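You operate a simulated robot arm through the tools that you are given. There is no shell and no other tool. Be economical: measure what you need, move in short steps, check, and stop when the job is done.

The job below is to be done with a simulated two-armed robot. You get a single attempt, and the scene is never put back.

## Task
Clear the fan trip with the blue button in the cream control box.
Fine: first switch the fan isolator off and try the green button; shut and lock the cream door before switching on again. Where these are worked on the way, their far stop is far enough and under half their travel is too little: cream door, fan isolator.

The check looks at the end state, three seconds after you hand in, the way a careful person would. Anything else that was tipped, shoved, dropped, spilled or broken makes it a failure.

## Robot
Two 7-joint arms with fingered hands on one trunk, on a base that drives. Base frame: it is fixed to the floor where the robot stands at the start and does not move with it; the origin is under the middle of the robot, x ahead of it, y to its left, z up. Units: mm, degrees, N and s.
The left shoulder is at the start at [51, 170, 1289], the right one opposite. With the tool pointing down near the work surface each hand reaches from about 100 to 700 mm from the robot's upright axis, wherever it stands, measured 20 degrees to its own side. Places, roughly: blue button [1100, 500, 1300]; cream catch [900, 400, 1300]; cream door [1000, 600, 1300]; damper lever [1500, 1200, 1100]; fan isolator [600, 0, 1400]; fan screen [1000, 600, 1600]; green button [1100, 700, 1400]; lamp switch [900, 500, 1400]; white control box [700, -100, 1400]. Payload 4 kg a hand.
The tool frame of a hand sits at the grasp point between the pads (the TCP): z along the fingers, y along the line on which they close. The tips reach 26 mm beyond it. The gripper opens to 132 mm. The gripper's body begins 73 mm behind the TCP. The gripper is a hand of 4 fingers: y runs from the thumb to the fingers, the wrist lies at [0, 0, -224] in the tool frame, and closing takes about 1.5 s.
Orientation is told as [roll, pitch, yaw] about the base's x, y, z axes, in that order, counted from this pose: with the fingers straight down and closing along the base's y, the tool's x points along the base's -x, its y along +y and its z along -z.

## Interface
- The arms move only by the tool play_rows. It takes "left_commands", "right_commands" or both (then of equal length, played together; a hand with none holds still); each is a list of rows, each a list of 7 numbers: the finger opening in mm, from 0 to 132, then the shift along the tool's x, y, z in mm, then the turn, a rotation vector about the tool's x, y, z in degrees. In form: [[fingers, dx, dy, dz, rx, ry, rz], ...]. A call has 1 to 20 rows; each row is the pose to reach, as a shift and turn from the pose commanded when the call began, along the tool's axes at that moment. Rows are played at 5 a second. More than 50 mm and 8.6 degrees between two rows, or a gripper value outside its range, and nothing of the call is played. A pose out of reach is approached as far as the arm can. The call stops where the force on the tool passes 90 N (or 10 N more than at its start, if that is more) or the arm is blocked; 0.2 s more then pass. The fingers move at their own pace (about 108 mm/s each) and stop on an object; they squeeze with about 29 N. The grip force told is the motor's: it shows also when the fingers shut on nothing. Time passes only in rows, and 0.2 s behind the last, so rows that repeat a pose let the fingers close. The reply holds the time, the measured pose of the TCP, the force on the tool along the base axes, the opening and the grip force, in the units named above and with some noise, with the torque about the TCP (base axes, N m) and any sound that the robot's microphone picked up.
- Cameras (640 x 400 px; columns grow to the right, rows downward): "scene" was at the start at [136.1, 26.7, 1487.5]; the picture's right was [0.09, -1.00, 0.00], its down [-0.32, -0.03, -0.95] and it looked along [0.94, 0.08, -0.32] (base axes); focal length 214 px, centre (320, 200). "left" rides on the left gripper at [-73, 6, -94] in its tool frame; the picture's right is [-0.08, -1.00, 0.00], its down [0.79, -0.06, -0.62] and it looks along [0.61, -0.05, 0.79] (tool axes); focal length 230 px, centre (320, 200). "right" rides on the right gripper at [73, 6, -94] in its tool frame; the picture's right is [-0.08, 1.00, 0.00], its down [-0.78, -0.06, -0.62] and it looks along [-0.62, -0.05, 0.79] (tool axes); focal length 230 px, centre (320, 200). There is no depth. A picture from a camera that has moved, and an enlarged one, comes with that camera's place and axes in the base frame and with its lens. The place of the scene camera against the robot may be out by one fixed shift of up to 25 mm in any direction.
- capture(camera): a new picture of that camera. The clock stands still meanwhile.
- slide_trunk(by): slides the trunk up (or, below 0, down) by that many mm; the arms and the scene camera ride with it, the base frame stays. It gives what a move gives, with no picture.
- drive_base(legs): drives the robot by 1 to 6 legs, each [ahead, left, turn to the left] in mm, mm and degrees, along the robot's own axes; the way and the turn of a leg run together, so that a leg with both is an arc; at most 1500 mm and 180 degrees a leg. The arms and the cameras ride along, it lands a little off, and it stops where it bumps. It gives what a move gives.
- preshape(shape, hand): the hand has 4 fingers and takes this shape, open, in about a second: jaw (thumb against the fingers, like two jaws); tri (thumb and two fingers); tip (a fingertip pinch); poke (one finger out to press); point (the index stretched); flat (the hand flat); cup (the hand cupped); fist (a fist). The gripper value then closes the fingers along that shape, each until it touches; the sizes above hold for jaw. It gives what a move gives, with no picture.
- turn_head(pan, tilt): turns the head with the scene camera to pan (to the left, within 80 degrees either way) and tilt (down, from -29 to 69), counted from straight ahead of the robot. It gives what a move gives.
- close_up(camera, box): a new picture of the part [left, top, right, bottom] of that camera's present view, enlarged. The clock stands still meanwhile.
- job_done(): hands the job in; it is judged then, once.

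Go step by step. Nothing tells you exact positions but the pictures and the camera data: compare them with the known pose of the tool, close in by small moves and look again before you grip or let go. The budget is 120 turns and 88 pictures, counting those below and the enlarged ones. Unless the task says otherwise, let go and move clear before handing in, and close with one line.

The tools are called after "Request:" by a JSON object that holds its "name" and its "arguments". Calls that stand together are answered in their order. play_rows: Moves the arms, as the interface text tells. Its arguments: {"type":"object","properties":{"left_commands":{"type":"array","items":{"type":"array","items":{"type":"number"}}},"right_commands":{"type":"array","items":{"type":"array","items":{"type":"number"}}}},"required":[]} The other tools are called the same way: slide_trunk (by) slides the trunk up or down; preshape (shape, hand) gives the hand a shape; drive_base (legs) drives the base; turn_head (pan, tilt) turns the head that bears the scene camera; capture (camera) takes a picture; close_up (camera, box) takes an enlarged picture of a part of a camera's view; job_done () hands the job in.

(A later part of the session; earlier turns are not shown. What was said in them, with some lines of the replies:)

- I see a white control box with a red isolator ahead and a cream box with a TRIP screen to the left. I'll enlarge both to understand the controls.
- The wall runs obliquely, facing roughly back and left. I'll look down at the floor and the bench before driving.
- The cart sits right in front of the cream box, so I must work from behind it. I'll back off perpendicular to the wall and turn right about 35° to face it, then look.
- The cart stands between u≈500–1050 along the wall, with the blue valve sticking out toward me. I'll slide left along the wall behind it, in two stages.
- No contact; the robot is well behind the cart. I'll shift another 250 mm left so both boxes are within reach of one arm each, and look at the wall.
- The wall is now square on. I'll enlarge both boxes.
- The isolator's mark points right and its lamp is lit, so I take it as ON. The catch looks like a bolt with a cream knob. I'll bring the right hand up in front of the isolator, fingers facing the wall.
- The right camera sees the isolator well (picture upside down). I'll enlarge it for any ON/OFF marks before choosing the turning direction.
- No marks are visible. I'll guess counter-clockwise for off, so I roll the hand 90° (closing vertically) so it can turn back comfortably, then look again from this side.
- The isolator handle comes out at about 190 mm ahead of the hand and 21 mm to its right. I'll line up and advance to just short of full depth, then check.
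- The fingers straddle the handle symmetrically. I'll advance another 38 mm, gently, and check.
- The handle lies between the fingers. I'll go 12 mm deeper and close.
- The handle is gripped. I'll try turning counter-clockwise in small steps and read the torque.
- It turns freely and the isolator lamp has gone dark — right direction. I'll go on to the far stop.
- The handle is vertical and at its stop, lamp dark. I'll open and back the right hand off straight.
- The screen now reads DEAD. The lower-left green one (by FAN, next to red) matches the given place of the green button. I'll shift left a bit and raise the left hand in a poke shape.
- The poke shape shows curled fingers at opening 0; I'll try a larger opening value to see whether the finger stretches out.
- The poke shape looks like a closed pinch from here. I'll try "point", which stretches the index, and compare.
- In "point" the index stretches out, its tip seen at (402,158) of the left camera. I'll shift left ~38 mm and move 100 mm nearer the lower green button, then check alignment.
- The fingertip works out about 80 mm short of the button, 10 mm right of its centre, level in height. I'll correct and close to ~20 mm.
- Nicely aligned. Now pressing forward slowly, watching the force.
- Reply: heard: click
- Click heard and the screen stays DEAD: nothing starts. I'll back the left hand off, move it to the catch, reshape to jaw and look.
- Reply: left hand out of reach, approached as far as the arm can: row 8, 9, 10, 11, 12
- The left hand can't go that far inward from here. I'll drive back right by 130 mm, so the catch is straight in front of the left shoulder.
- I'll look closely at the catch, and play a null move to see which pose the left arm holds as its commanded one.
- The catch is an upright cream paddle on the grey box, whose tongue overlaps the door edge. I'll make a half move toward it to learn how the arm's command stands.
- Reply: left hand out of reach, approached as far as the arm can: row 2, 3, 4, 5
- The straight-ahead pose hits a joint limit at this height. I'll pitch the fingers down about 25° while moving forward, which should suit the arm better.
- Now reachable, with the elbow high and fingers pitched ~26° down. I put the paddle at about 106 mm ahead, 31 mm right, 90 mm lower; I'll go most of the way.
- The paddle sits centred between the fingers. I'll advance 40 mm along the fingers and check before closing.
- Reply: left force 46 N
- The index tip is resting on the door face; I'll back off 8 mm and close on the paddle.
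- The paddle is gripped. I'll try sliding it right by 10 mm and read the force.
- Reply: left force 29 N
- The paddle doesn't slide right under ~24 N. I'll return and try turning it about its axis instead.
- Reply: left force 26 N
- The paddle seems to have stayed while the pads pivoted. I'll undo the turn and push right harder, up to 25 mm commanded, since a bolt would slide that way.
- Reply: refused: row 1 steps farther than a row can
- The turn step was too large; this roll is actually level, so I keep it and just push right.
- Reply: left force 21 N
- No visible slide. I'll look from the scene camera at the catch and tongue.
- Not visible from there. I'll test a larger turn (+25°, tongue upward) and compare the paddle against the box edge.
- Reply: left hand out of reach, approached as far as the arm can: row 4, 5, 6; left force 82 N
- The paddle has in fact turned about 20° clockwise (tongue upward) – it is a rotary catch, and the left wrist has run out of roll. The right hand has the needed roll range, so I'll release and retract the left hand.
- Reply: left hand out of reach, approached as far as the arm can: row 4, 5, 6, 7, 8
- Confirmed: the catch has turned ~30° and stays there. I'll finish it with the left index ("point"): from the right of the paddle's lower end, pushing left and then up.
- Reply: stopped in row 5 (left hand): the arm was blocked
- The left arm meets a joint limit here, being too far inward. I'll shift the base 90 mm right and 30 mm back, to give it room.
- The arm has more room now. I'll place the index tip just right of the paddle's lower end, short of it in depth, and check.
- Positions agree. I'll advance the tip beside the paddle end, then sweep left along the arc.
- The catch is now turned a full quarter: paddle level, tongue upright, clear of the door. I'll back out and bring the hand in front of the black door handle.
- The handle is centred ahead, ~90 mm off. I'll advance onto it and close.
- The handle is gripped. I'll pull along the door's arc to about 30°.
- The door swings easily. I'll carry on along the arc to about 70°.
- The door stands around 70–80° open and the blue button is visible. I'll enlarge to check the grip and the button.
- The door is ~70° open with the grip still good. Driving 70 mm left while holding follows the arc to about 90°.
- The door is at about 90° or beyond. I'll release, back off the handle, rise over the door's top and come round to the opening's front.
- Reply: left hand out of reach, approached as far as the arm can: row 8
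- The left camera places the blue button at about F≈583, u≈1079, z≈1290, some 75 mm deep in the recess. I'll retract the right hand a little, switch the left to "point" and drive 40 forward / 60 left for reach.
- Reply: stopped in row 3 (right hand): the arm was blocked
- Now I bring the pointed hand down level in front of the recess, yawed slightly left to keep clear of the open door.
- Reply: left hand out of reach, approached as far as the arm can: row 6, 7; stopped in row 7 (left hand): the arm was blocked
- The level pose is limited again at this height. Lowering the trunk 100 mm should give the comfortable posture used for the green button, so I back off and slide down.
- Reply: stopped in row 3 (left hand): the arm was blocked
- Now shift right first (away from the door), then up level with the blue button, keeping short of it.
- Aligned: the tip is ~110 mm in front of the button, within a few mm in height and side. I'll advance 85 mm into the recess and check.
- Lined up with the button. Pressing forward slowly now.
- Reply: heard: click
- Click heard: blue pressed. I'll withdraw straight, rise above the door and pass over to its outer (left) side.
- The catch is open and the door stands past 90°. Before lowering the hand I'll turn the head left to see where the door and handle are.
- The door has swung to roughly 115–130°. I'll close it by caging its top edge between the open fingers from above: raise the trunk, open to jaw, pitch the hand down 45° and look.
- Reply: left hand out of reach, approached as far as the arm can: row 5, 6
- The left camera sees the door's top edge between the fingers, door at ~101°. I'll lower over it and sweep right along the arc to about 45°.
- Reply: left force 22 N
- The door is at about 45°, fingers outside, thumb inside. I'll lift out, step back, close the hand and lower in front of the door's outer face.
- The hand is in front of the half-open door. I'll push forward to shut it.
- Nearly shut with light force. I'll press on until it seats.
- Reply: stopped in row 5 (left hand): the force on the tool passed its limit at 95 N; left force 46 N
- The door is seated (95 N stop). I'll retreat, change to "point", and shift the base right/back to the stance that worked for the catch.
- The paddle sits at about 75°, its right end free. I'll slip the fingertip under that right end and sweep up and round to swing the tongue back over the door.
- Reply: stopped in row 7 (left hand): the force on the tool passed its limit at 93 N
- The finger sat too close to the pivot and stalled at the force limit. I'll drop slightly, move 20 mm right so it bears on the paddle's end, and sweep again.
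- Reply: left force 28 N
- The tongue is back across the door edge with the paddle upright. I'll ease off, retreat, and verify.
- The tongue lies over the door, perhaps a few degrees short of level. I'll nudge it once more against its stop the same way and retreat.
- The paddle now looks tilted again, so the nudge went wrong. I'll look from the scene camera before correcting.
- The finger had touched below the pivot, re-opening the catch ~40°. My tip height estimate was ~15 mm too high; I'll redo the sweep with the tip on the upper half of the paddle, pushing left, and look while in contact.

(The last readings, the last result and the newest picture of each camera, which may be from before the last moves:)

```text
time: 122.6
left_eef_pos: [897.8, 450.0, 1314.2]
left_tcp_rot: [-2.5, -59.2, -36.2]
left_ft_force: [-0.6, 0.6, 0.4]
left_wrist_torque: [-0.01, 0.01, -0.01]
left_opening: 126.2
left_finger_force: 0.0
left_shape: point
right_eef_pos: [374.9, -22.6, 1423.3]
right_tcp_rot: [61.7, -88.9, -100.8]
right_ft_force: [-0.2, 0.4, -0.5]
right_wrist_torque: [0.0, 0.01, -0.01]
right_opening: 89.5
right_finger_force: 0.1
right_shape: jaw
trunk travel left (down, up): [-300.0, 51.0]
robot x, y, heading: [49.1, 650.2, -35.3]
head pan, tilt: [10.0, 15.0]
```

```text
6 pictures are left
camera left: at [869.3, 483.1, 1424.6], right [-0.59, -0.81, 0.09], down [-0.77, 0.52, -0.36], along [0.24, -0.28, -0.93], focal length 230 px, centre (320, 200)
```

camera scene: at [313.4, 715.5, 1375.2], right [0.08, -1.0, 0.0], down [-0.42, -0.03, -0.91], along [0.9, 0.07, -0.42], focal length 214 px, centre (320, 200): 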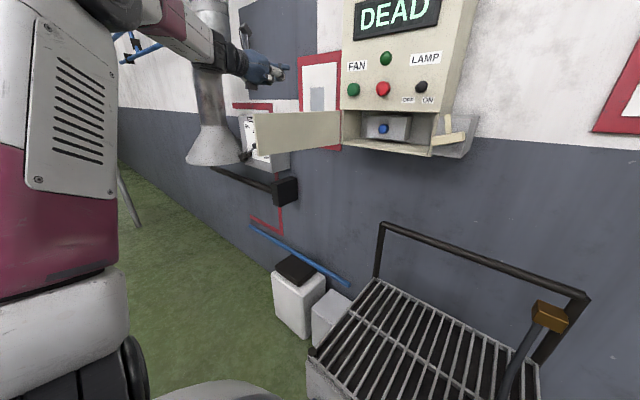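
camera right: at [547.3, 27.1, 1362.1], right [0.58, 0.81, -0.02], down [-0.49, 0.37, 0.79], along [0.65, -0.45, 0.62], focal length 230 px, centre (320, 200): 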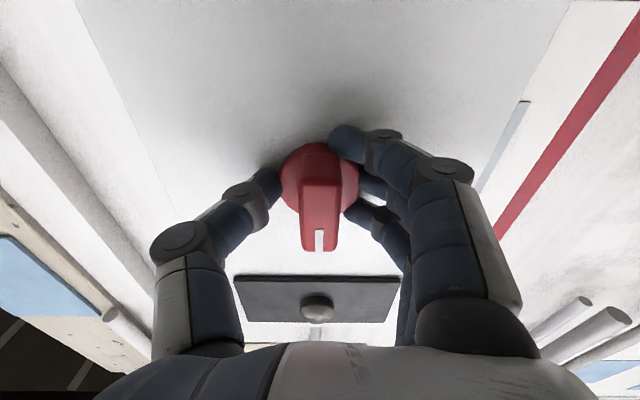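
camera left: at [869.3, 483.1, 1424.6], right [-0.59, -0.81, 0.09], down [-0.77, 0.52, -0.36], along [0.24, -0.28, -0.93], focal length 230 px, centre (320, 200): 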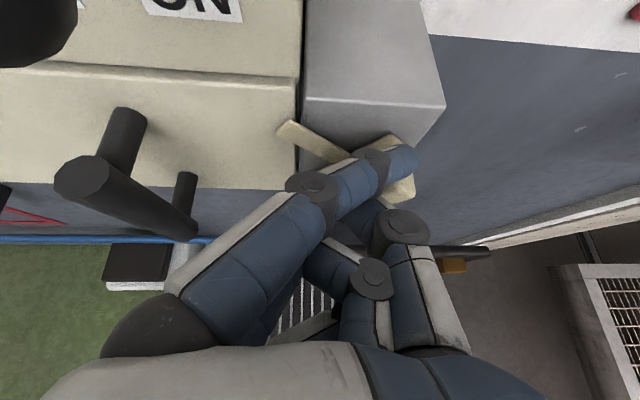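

The finger has ridden over the paddle's top end. I'll step right, drop 14 mm, and push left again against the upper half.

Request:
{"name": "play_rows", "arguments": {"left_commands": [[126, -0.5, -23.8, 1.4, 0, 0, 0], [126, 11.4, -23.5, 8.6, 0, 0, 0], [126, 11.6, -15.6, 8.2, 0, 0, 0], [126, 10.9, -7.7, 7.2, 0, 0, 0], [126, 10.2, -1.7, 6.3, 0, 0, 0], [126, 9.4, 4.2, 5.5, 0, 0, 0], [126, 9.4, 4.2, 5.5, 0, 0, 0]]}}

Request:
{"name": "capture", "arguments": {"camera": "left"}}

```text
time: 124.2
left_eef_pos: [900.2, 455.5, 1302.8]
left_tcp_rot: [-2.3, -59.1, -36.1]
left_ft_force: [2.6, 4.6, 4.0]
left_wrist_torque: [-0.09, 0.04, 0.02]
left_opening: 0.0
left_finger_force: 0.0
left_shape: point
right_eef_pos: [374.8, -21.9, 1424.2]
right_tcp_rot: [63.7, -88.9, -102.9]
right_ft_force: [0.4, -0.1, -0.2]
right_wrist_torque: [-0.02, 0.01, -0.01]
right_opening: 89.8
right_finger_force: 0.1
right_shape: jaw
trunk travel left (down, up): [-300.0, 51.0]
robot x, y, heading: [44.8, 651.3, -35.2]
head pan, tilt: [10.0, 15.0]
```

```text
5 pictures are left
camera left: at [871.5, 487.5, 1412.7], right [-0.58, -0.81, 0.09], down [-0.77, 0.52, -0.36], along [0.24, -0.28, -0.93], focal length 230 px, centre (320, 200)
```

left: 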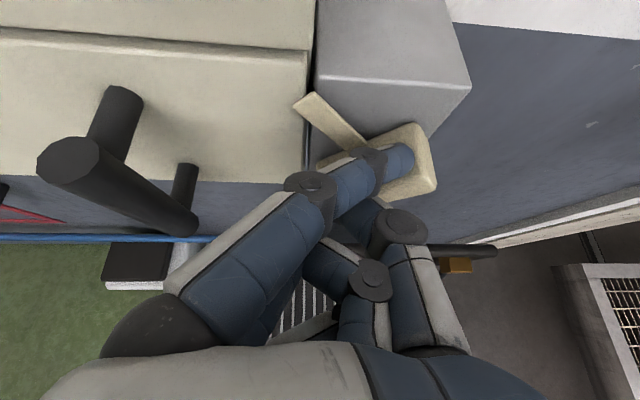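

The finger was in the wedge on the paddle's left, which turned it further open. I'll back out and repeat the sweep that worked: from below the right end, up and around, ending a little higher and firmer.

Request:
{"name": "play_rows", "arguments": {"left_commands": [[126, 17, -1.3, -28, 0, 0, 0], [126, 33.9, -2.6, -55.7, 0, 0, 0], [126, 61, -32, -37, 0, 0, 0], [126, 88.9, -60.7, -18, 0, 0, 0], [126, 70, -56, 12, 0, 0, 0], [126, 52, -52, 42.4, 0, 0, 0], [126, 41.9, -48.2, 36, 0, 0, 0], [126, 35, -49.1, 31.8, 0, 0, 0], [126, 28.2, -49.2, 27.7, 0, 0, 0], [126, 21.5, -46.7, 23.3, 0, 0, 0], [126, 15.1, -43.3, 19.2, 0, 0, 0], [126, 9.8, -37.1, 15.6, 0, 0, 0], [126, 5.9, -31.5, 12.8, 0, 0, 0], [126, -0.4, -32.4, 9.1, 0, 0, 0], [126, -3.6, -25.5, 6.6, 0, 0, 0], [126, -5.2, -21.6, 5.3, 0, 0, 0], [126, -5.2, -21.6, 5.3, 0, 0, 0]]}}

Request:
{"name": "capture", "arguments": {"camera": "left"}}

```text
time: 127.8
left_eef_pos: [889.2, 427.7, 1306.3]
left_tcp_rot: [-2.2, -59.1, -36.6]
left_ft_force: [-20.6, -15.7, -8.2]
left_wrist_torque: [0.04, 0.23, -0.46]
left_opening: 126.3
left_finger_force: 0.1
left_shape: point
right_eef_pos: [372.9, -26.0, 1423.3]
right_tcp_rot: [65.4, -88.7, -104.7]
right_ft_force: [0.9, 0.8, 0.3]
right_wrist_torque: [0.03, -0.02, 0.01]
right_opening: 89.6
right_finger_force: 0.0
right_shape: jaw
trunk travel left (down, up): [-300.0, 51.0]
robot x, y, heading: [51.2, 648.6, -35.2]
head pan, tilt: [10.0, 15.0]
```

```text
4 pictures are left
camera left: at [860.7, 459.6, 1416.2], right [-0.59, -0.8, 0.09], down [-0.77, 0.53, -0.36], along [0.24, -0.28, -0.93], focal length 230 px, centre (320, 200)
```

left: 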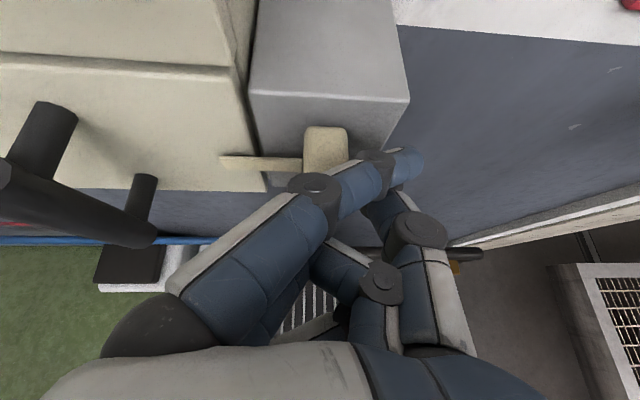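

Tongue level and against its stop again. Now a careful retreat: ease right, then straight back, and a 30 mm drive forward for the isolator.

Request:
{"name": "play_rows", "arguments": {"left_commands": [[126, 0, -8, 0, 0, 0, 0], [126, 0, -14, 0, 0, 0, 0], [126, 20, -17, -33, 0, 0, 0], [126, 40, -18, -66, 0, 0, 0], [126, 60, -19, -98, 0, 0, 0], [126, 78, -20, -128, 0, 0, 0], [126, 78, -20, -128, 0, 0, 0]]}}

Request:
{"name": "drive_base", "arguments": {"legs": [[30, 0, 0]]}}

Request:
{"name": "capture", "arguments": {"camera": "scene"}}

```text
time: 129.4
left_eef_pos: [761.0, 510.0, 1304.4]
left_tcp_rot: [-2.4, -59.1, -36.3]
left_ft_force: [0.4, -0.9, 0.1]
left_wrist_torque: [0.02, 0.0, 0.01]
left_opening: 126.1
left_finger_force: 0.1
left_shape: point
right_eef_pos: [375.3, -24.0, 1422.5]
right_tcp_rot: [60.9, -88.8, -100.0]
right_ft_force: [-0.1, 0.3, -0.3]
right_wrist_torque: [-0.01, -0.01, -0.01]
right_opening: 89.6
right_finger_force: 0.2
right_shape: jaw
trunk travel left (down, up): [-300.0, 51.0]
robot x, y, heading: [47.3, 648.1, -35.2]
head pan, tilt: [10.0, 15.0]
```

```text
time: 130.2
left_eef_pos: [786.3, 493.9, 1304.8]
left_tcp_rot: [-2.5, -59.0, -36.2]
left_ft_force: [1.0, -0.2, -0.9]
left_wrist_torque: [0.01, -0.01, 0.02]
left_opening: 125.9
left_finger_force: 0.1
left_shape: point
right_eef_pos: [399.6, -41.1, 1423.7]
right_tcp_rot: [60.4, -88.8, -99.6]
right_ft_force: [0.2, 1.0, 0.8]
right_wrist_torque: [0.02, -0.05, 0.05]
right_opening: 89.8
right_finger_force: 0.1
right_shape: jaw
trunk travel left (down, up): [-300.0, 51.0]
robot x, y, heading: [73.9, 632.4, -35.0]
head pan, tilt: [10.0, 15.0]
```

```text
3 pictures are left
camera scene: at [194.2, 587.2, 1493.4], right [-0.42, -0.91, 0.0], down [-0.23, 0.11, -0.97], along [0.87, -0.41, -0.26], focal length 214 px, centre (320, 200)
```

scene: 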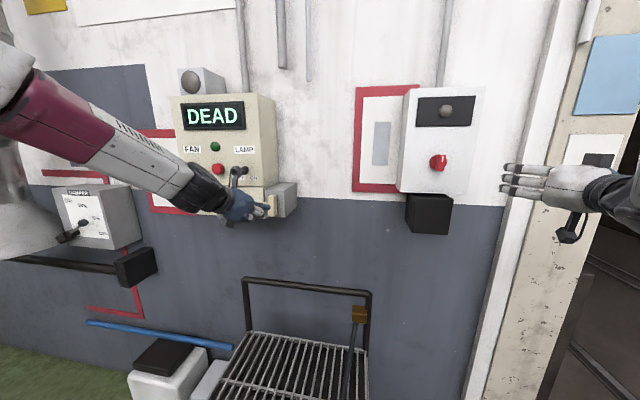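

The catch stands upright in this view. Now the right hand goes in front of the isolator.

Request:
{"name": "play_rows", "arguments": {"right_commands": [[90, -3, 37, 12, -1, 0, 0], [90, -6, 73, 25, -2, 0, 0], [90, -10, 110, 38, -3, 0, 0], [90, -13, 147, 50, -4, 0, 0], [90, -13, 147, 50, -4, 0, 0], [90, -13, 147, 50, -4, 0, 0]]}}

Request:
{"name": "capture", "arguments": {"camera": "right"}}

```text
time: 131.8
left_eef_pos: [786.5, 494.6, 1304.6]
left_tcp_rot: [-2.5, -59.0, -36.2]
left_ft_force: [-0.4, 0.4, 0.1]
left_wrist_torque: [-0.01, -0.01, 0.01]
left_opening: 126.1
left_finger_force: 0.1
left_shape: point
right_eef_pos: [509.7, 9.8, 1434.1]
right_tcp_rot: [80.6, -84.6, -118.0]
right_ft_force: [0.9, 0.7, -0.2]
right_wrist_torque: [0.01, 0.0, -0.01]
right_opening: 89.7
right_finger_force: 0.1
right_shape: jaw
trunk travel left (down, up): [-300.0, 51.0]
robot x, y, heading: [72.7, 632.7, -35.1]
head pan, tilt: [10.0, 15.0]
stopped in row 6 (right hand): the arm was blocked; the commanded pose is now the measured one
```

```text
2 pictures are left
camera right: at [442.7, 77.5, 1363.0], right [0.6, 0.78, 0.17], down [-0.56, 0.26, 0.79], along [0.57, -0.57, 0.6], focal length 230 px, centre (320, 200)
```

right: 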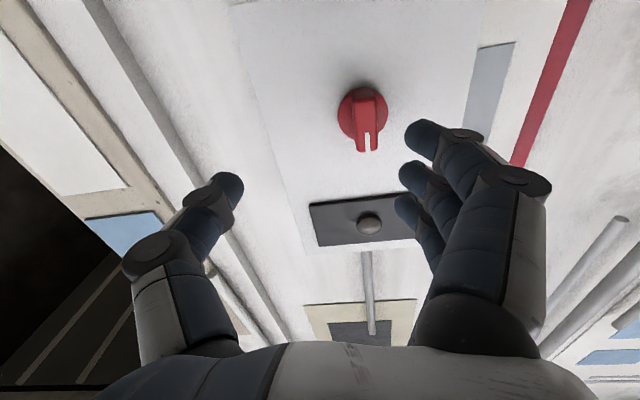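

The arm prefers the target further outward, so I'll drive 90 mm left (left hand is well back), then line the right hand up on the known isolator position.

Request:
{"name": "drive_base", "arguments": {"legs": [[0, 90, 0]]}}

Request:
{"name": "play_rows", "arguments": {"right_commands": [[90, -3, -25, 0, 0, 0, -2], [90, -7, -50, 20, 0, 0, -4], [90, -10, -50, 46, 0, 0, -5], [90, -10, -50, 72, 0, 0, -5], [90, -10, -50, 72, 0, 0, -5]]}}

```text
time: 133.3
left_eef_pos: [838.6, 569.2, 1304.1]
left_tcp_rot: [-2.6, -59.0, -36.1]
left_ft_force: [0.8, 1.0, 0.0]
left_wrist_torque: [0.01, 0.02, -0.03]
left_opening: 126.2
left_finger_force: 0.1
left_shape: point
right_eef_pos: [561.9, 86.6, 1436.1]
right_tcp_rot: [80.5, -84.8, -117.8]
right_ft_force: [-0.3, 0.2, 0.2]
right_wrist_torque: [0.01, 0.01, -0.04]
right_opening: 89.7
right_finger_force: 0.1
right_shape: jaw
trunk travel left (down, up): [-300.0, 51.0]
robot x, y, heading: [127.4, 705.9, -35.1]
head pan, tilt: [10.0, 15.0]
```

```text
time: 134.5
left_eef_pos: [838.6, 570.5, 1304.6]
left_tcp_rot: [-2.5, -59.3, -36.1]
left_ft_force: [-0.5, 0.1, -0.2]
left_wrist_torque: [0.0, -0.01, 0.04]
left_opening: 125.9
left_finger_force: 0.0
left_shape: point
right_eef_pos: [589.9, 1.6, 1441.3]
right_tcp_rot: [13.6, -89.1, -50.8]
right_ft_force: [0.1, 0.2, 0.5]
right_wrist_torque: [-0.01, 0.01, 0.01]
right_opening: 89.6
right_finger_force: 0.0
right_shape: jaw
trunk travel left (down, up): [-300.0, 51.0]
robot x, y, heading: [124.8, 712.6, -35.1]
head pan, tilt: [10.0, 15.0]
```

The pose is within a few mm of where I released the handle. Advancing 42 mm and closing.

Request:
{"name": "play_rows", "arguments": {"right_commands": [[90, 2, -1, 15, 0, 0, 0], [90, 4, -1.5, 30, 0, 0, 0], [90, 4, -1.5, 42, 0, 0, 0], [60, 4, -1.5, 42, 0, 0, 0], [30, 4, -1.5, 42, 0, 0, 0], [0, 4, -1.5, 42, 0, 0, 0], [0, 4, -1.5, 42, 0, 0, 0], [0, 4, -1.5, 42, 0, 0, 0]]}}

```text
time: 136.3
left_eef_pos: [837.9, 570.4, 1305.1]
left_tcp_rot: [-2.4, -59.2, -36.2]
left_ft_force: [0.6, -0.5, -0.5]
left_wrist_torque: [0.01, -0.02, -0.02]
left_opening: 126.1
left_finger_force: 0.1
left_shape: point
right_eef_pos: [621.4, -27.5, 1434.6]
right_tcp_rot: [16.7, -89.1, -54.1]
right_ft_force: [-1.5, -1.0, -1.7]
right_wrist_torque: [0.06, -0.18, 0.08]
right_opening: 32.9
right_finger_force: 28.9
right_shape: jaw
trunk travel left (down, up): [-300.0, 51.0]
robot x, y, heading: [123.5, 709.4, -34.9]
head pan, tilt: [10.0, 15.0]
```

The grip reads 33 mm, the same as before. Turning clockwise 90° back to ON.

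Request:
{"name": "play_rows", "arguments": {"right_commands": [[0, 0, 0, 0, 0, 0, 8], [0, 0, 0, 0, 0, 0, 16], [0, 0, 0, 0, 0, 0, 24], [0, 0, 0, 0, 0, 0, 32], [0, 0, 0, 0, 0, 0, 40], [0, 0, 0, 0, 0, 0, 48], [0, 0, 0, 0, 0, 0, 56], [0, 0, 0, 0, 0, 0, 64], [0, 0, 0, 0, 0, 0, 72], [0, 0, 0, 0, 0, 0, 80], [0, 0, 0, 0, 0, 0, 88], [0, 0, 0, 0, 0, 0, 94], [0, 0, 0, 0, 0, 0, 94]]}}

```text
time: 139.1
left_eef_pos: [841.5, 572.6, 1302.7]
left_tcp_rot: [-2.8, -59.1, -35.9]
left_ft_force: [0.2, -0.3, -0.1]
left_wrist_torque: [0.0, 0.01, -0.02]
left_opening: 126.3
left_finger_force: 0.0
left_shape: point
right_eef_pos: [626.7, -21.5, 1436.7]
right_tcp_rot: [89.1, 4.1, -127.2]
right_ft_force: [16.4, 7.7, 9.3]
right_wrist_torque: [-0.5, 0.24, 0.23]
right_opening: 31.5
right_finger_force: 29.0
right_shape: jaw
trunk travel left (down, up): [-300.0, 51.0]
robot x, y, heading: [127.6, 707.1, -35.2]
head pan, tilt: [10.0, 15.0]
```

It is against the ON stop. I'll open, back off, and look at the whole wall.

Request:
{"name": "play_rows", "arguments": {"right_commands": [[40, 0, 0, 0, 0, 0, 0], [90, 0, 0, 0, 0, 0, 0], [90, 0, 0, 0, 0, 0, 0], [90, 0, 0, -30, 0, 0, 0], [90, 0, 0, -70, 0, 0, 0], [90, 0, 0, -110, 0, 0, 0], [90, 0, 0, -110, 0, 0, 0]]}}

Request:
{"name": "capture", "arguments": {"camera": "scene"}}

```text
time: 140.7
left_eef_pos: [839.7, 569.8, 1303.6]
left_tcp_rot: [-2.5, -59.0, -36.1]
left_ft_force: [-1.2, -0.8, 0.4]
left_wrist_torque: [0.02, 0.02, -0.01]
left_opening: 126.2
left_finger_force: 0.1
left_shape: point
right_eef_pos: [532.7, 39.9, 1436.8]
right_tcp_rot: [89.2, 4.1, -127.3]
right_ft_force: [0.1, 0.3, -0.9]
right_wrist_torque: [0.0, 0.01, 0.0]
right_opening: 89.4
right_finger_force: 0.0
right_shape: jaw
trunk travel left (down, up): [-300.0, 51.0]
robot x, y, heading: [120.9, 709.0, -35.1]
head pan, tilt: [10.0, 15.0]
```

```text
1 pictures are left
camera scene: at [247.4, 662.0, 1493.2], right [-0.42, -0.91, 0.0], down [-0.24, 0.11, -0.97], along [0.87, -0.41, -0.26], focal length 214 px, centre (320, 200)
```

scene: 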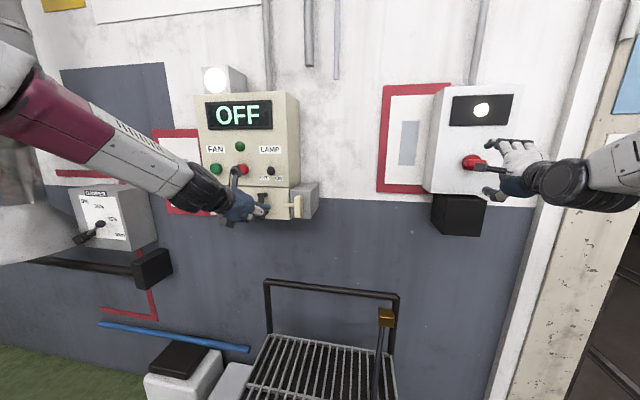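

The screen now reads OFF instead of TRIP and the isolator lamp is lit. A last enlarged look at the door and catch.

Request:
{"name": "close_up", "arguments": {"camera": "scene", "box": [190, 80, 340, 230]}}

```text
2.67 times, centred on (265, 155) of scene
camera zoom: at [247.4, 662.0, 1493.2], right [-0.42, -0.91, 0.0], down [-0.24, 0.11, -0.97], along [0.87, -0.41, -0.26], focal length 572 px, centre (467, 320)
```

zoom: 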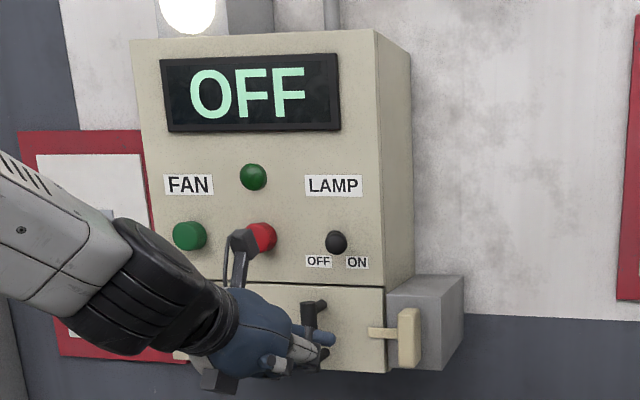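

The door is shut, the catch is across it, the isolator is on and the screen reads OFF. Both hands are clear, so I'm handing in.

Request:
{"name": "job_done", "arguments": {}}

```text
The job is handed in.
```

The fan trip is cleared: the screen reads OFF instead of TRIP, the cream door is shut and locked, and the isolator is back on. With the isolator off, the green button started nothing. The catch swung open again once while I was locking it, so I re-seated it; it was locked before I switched back on.
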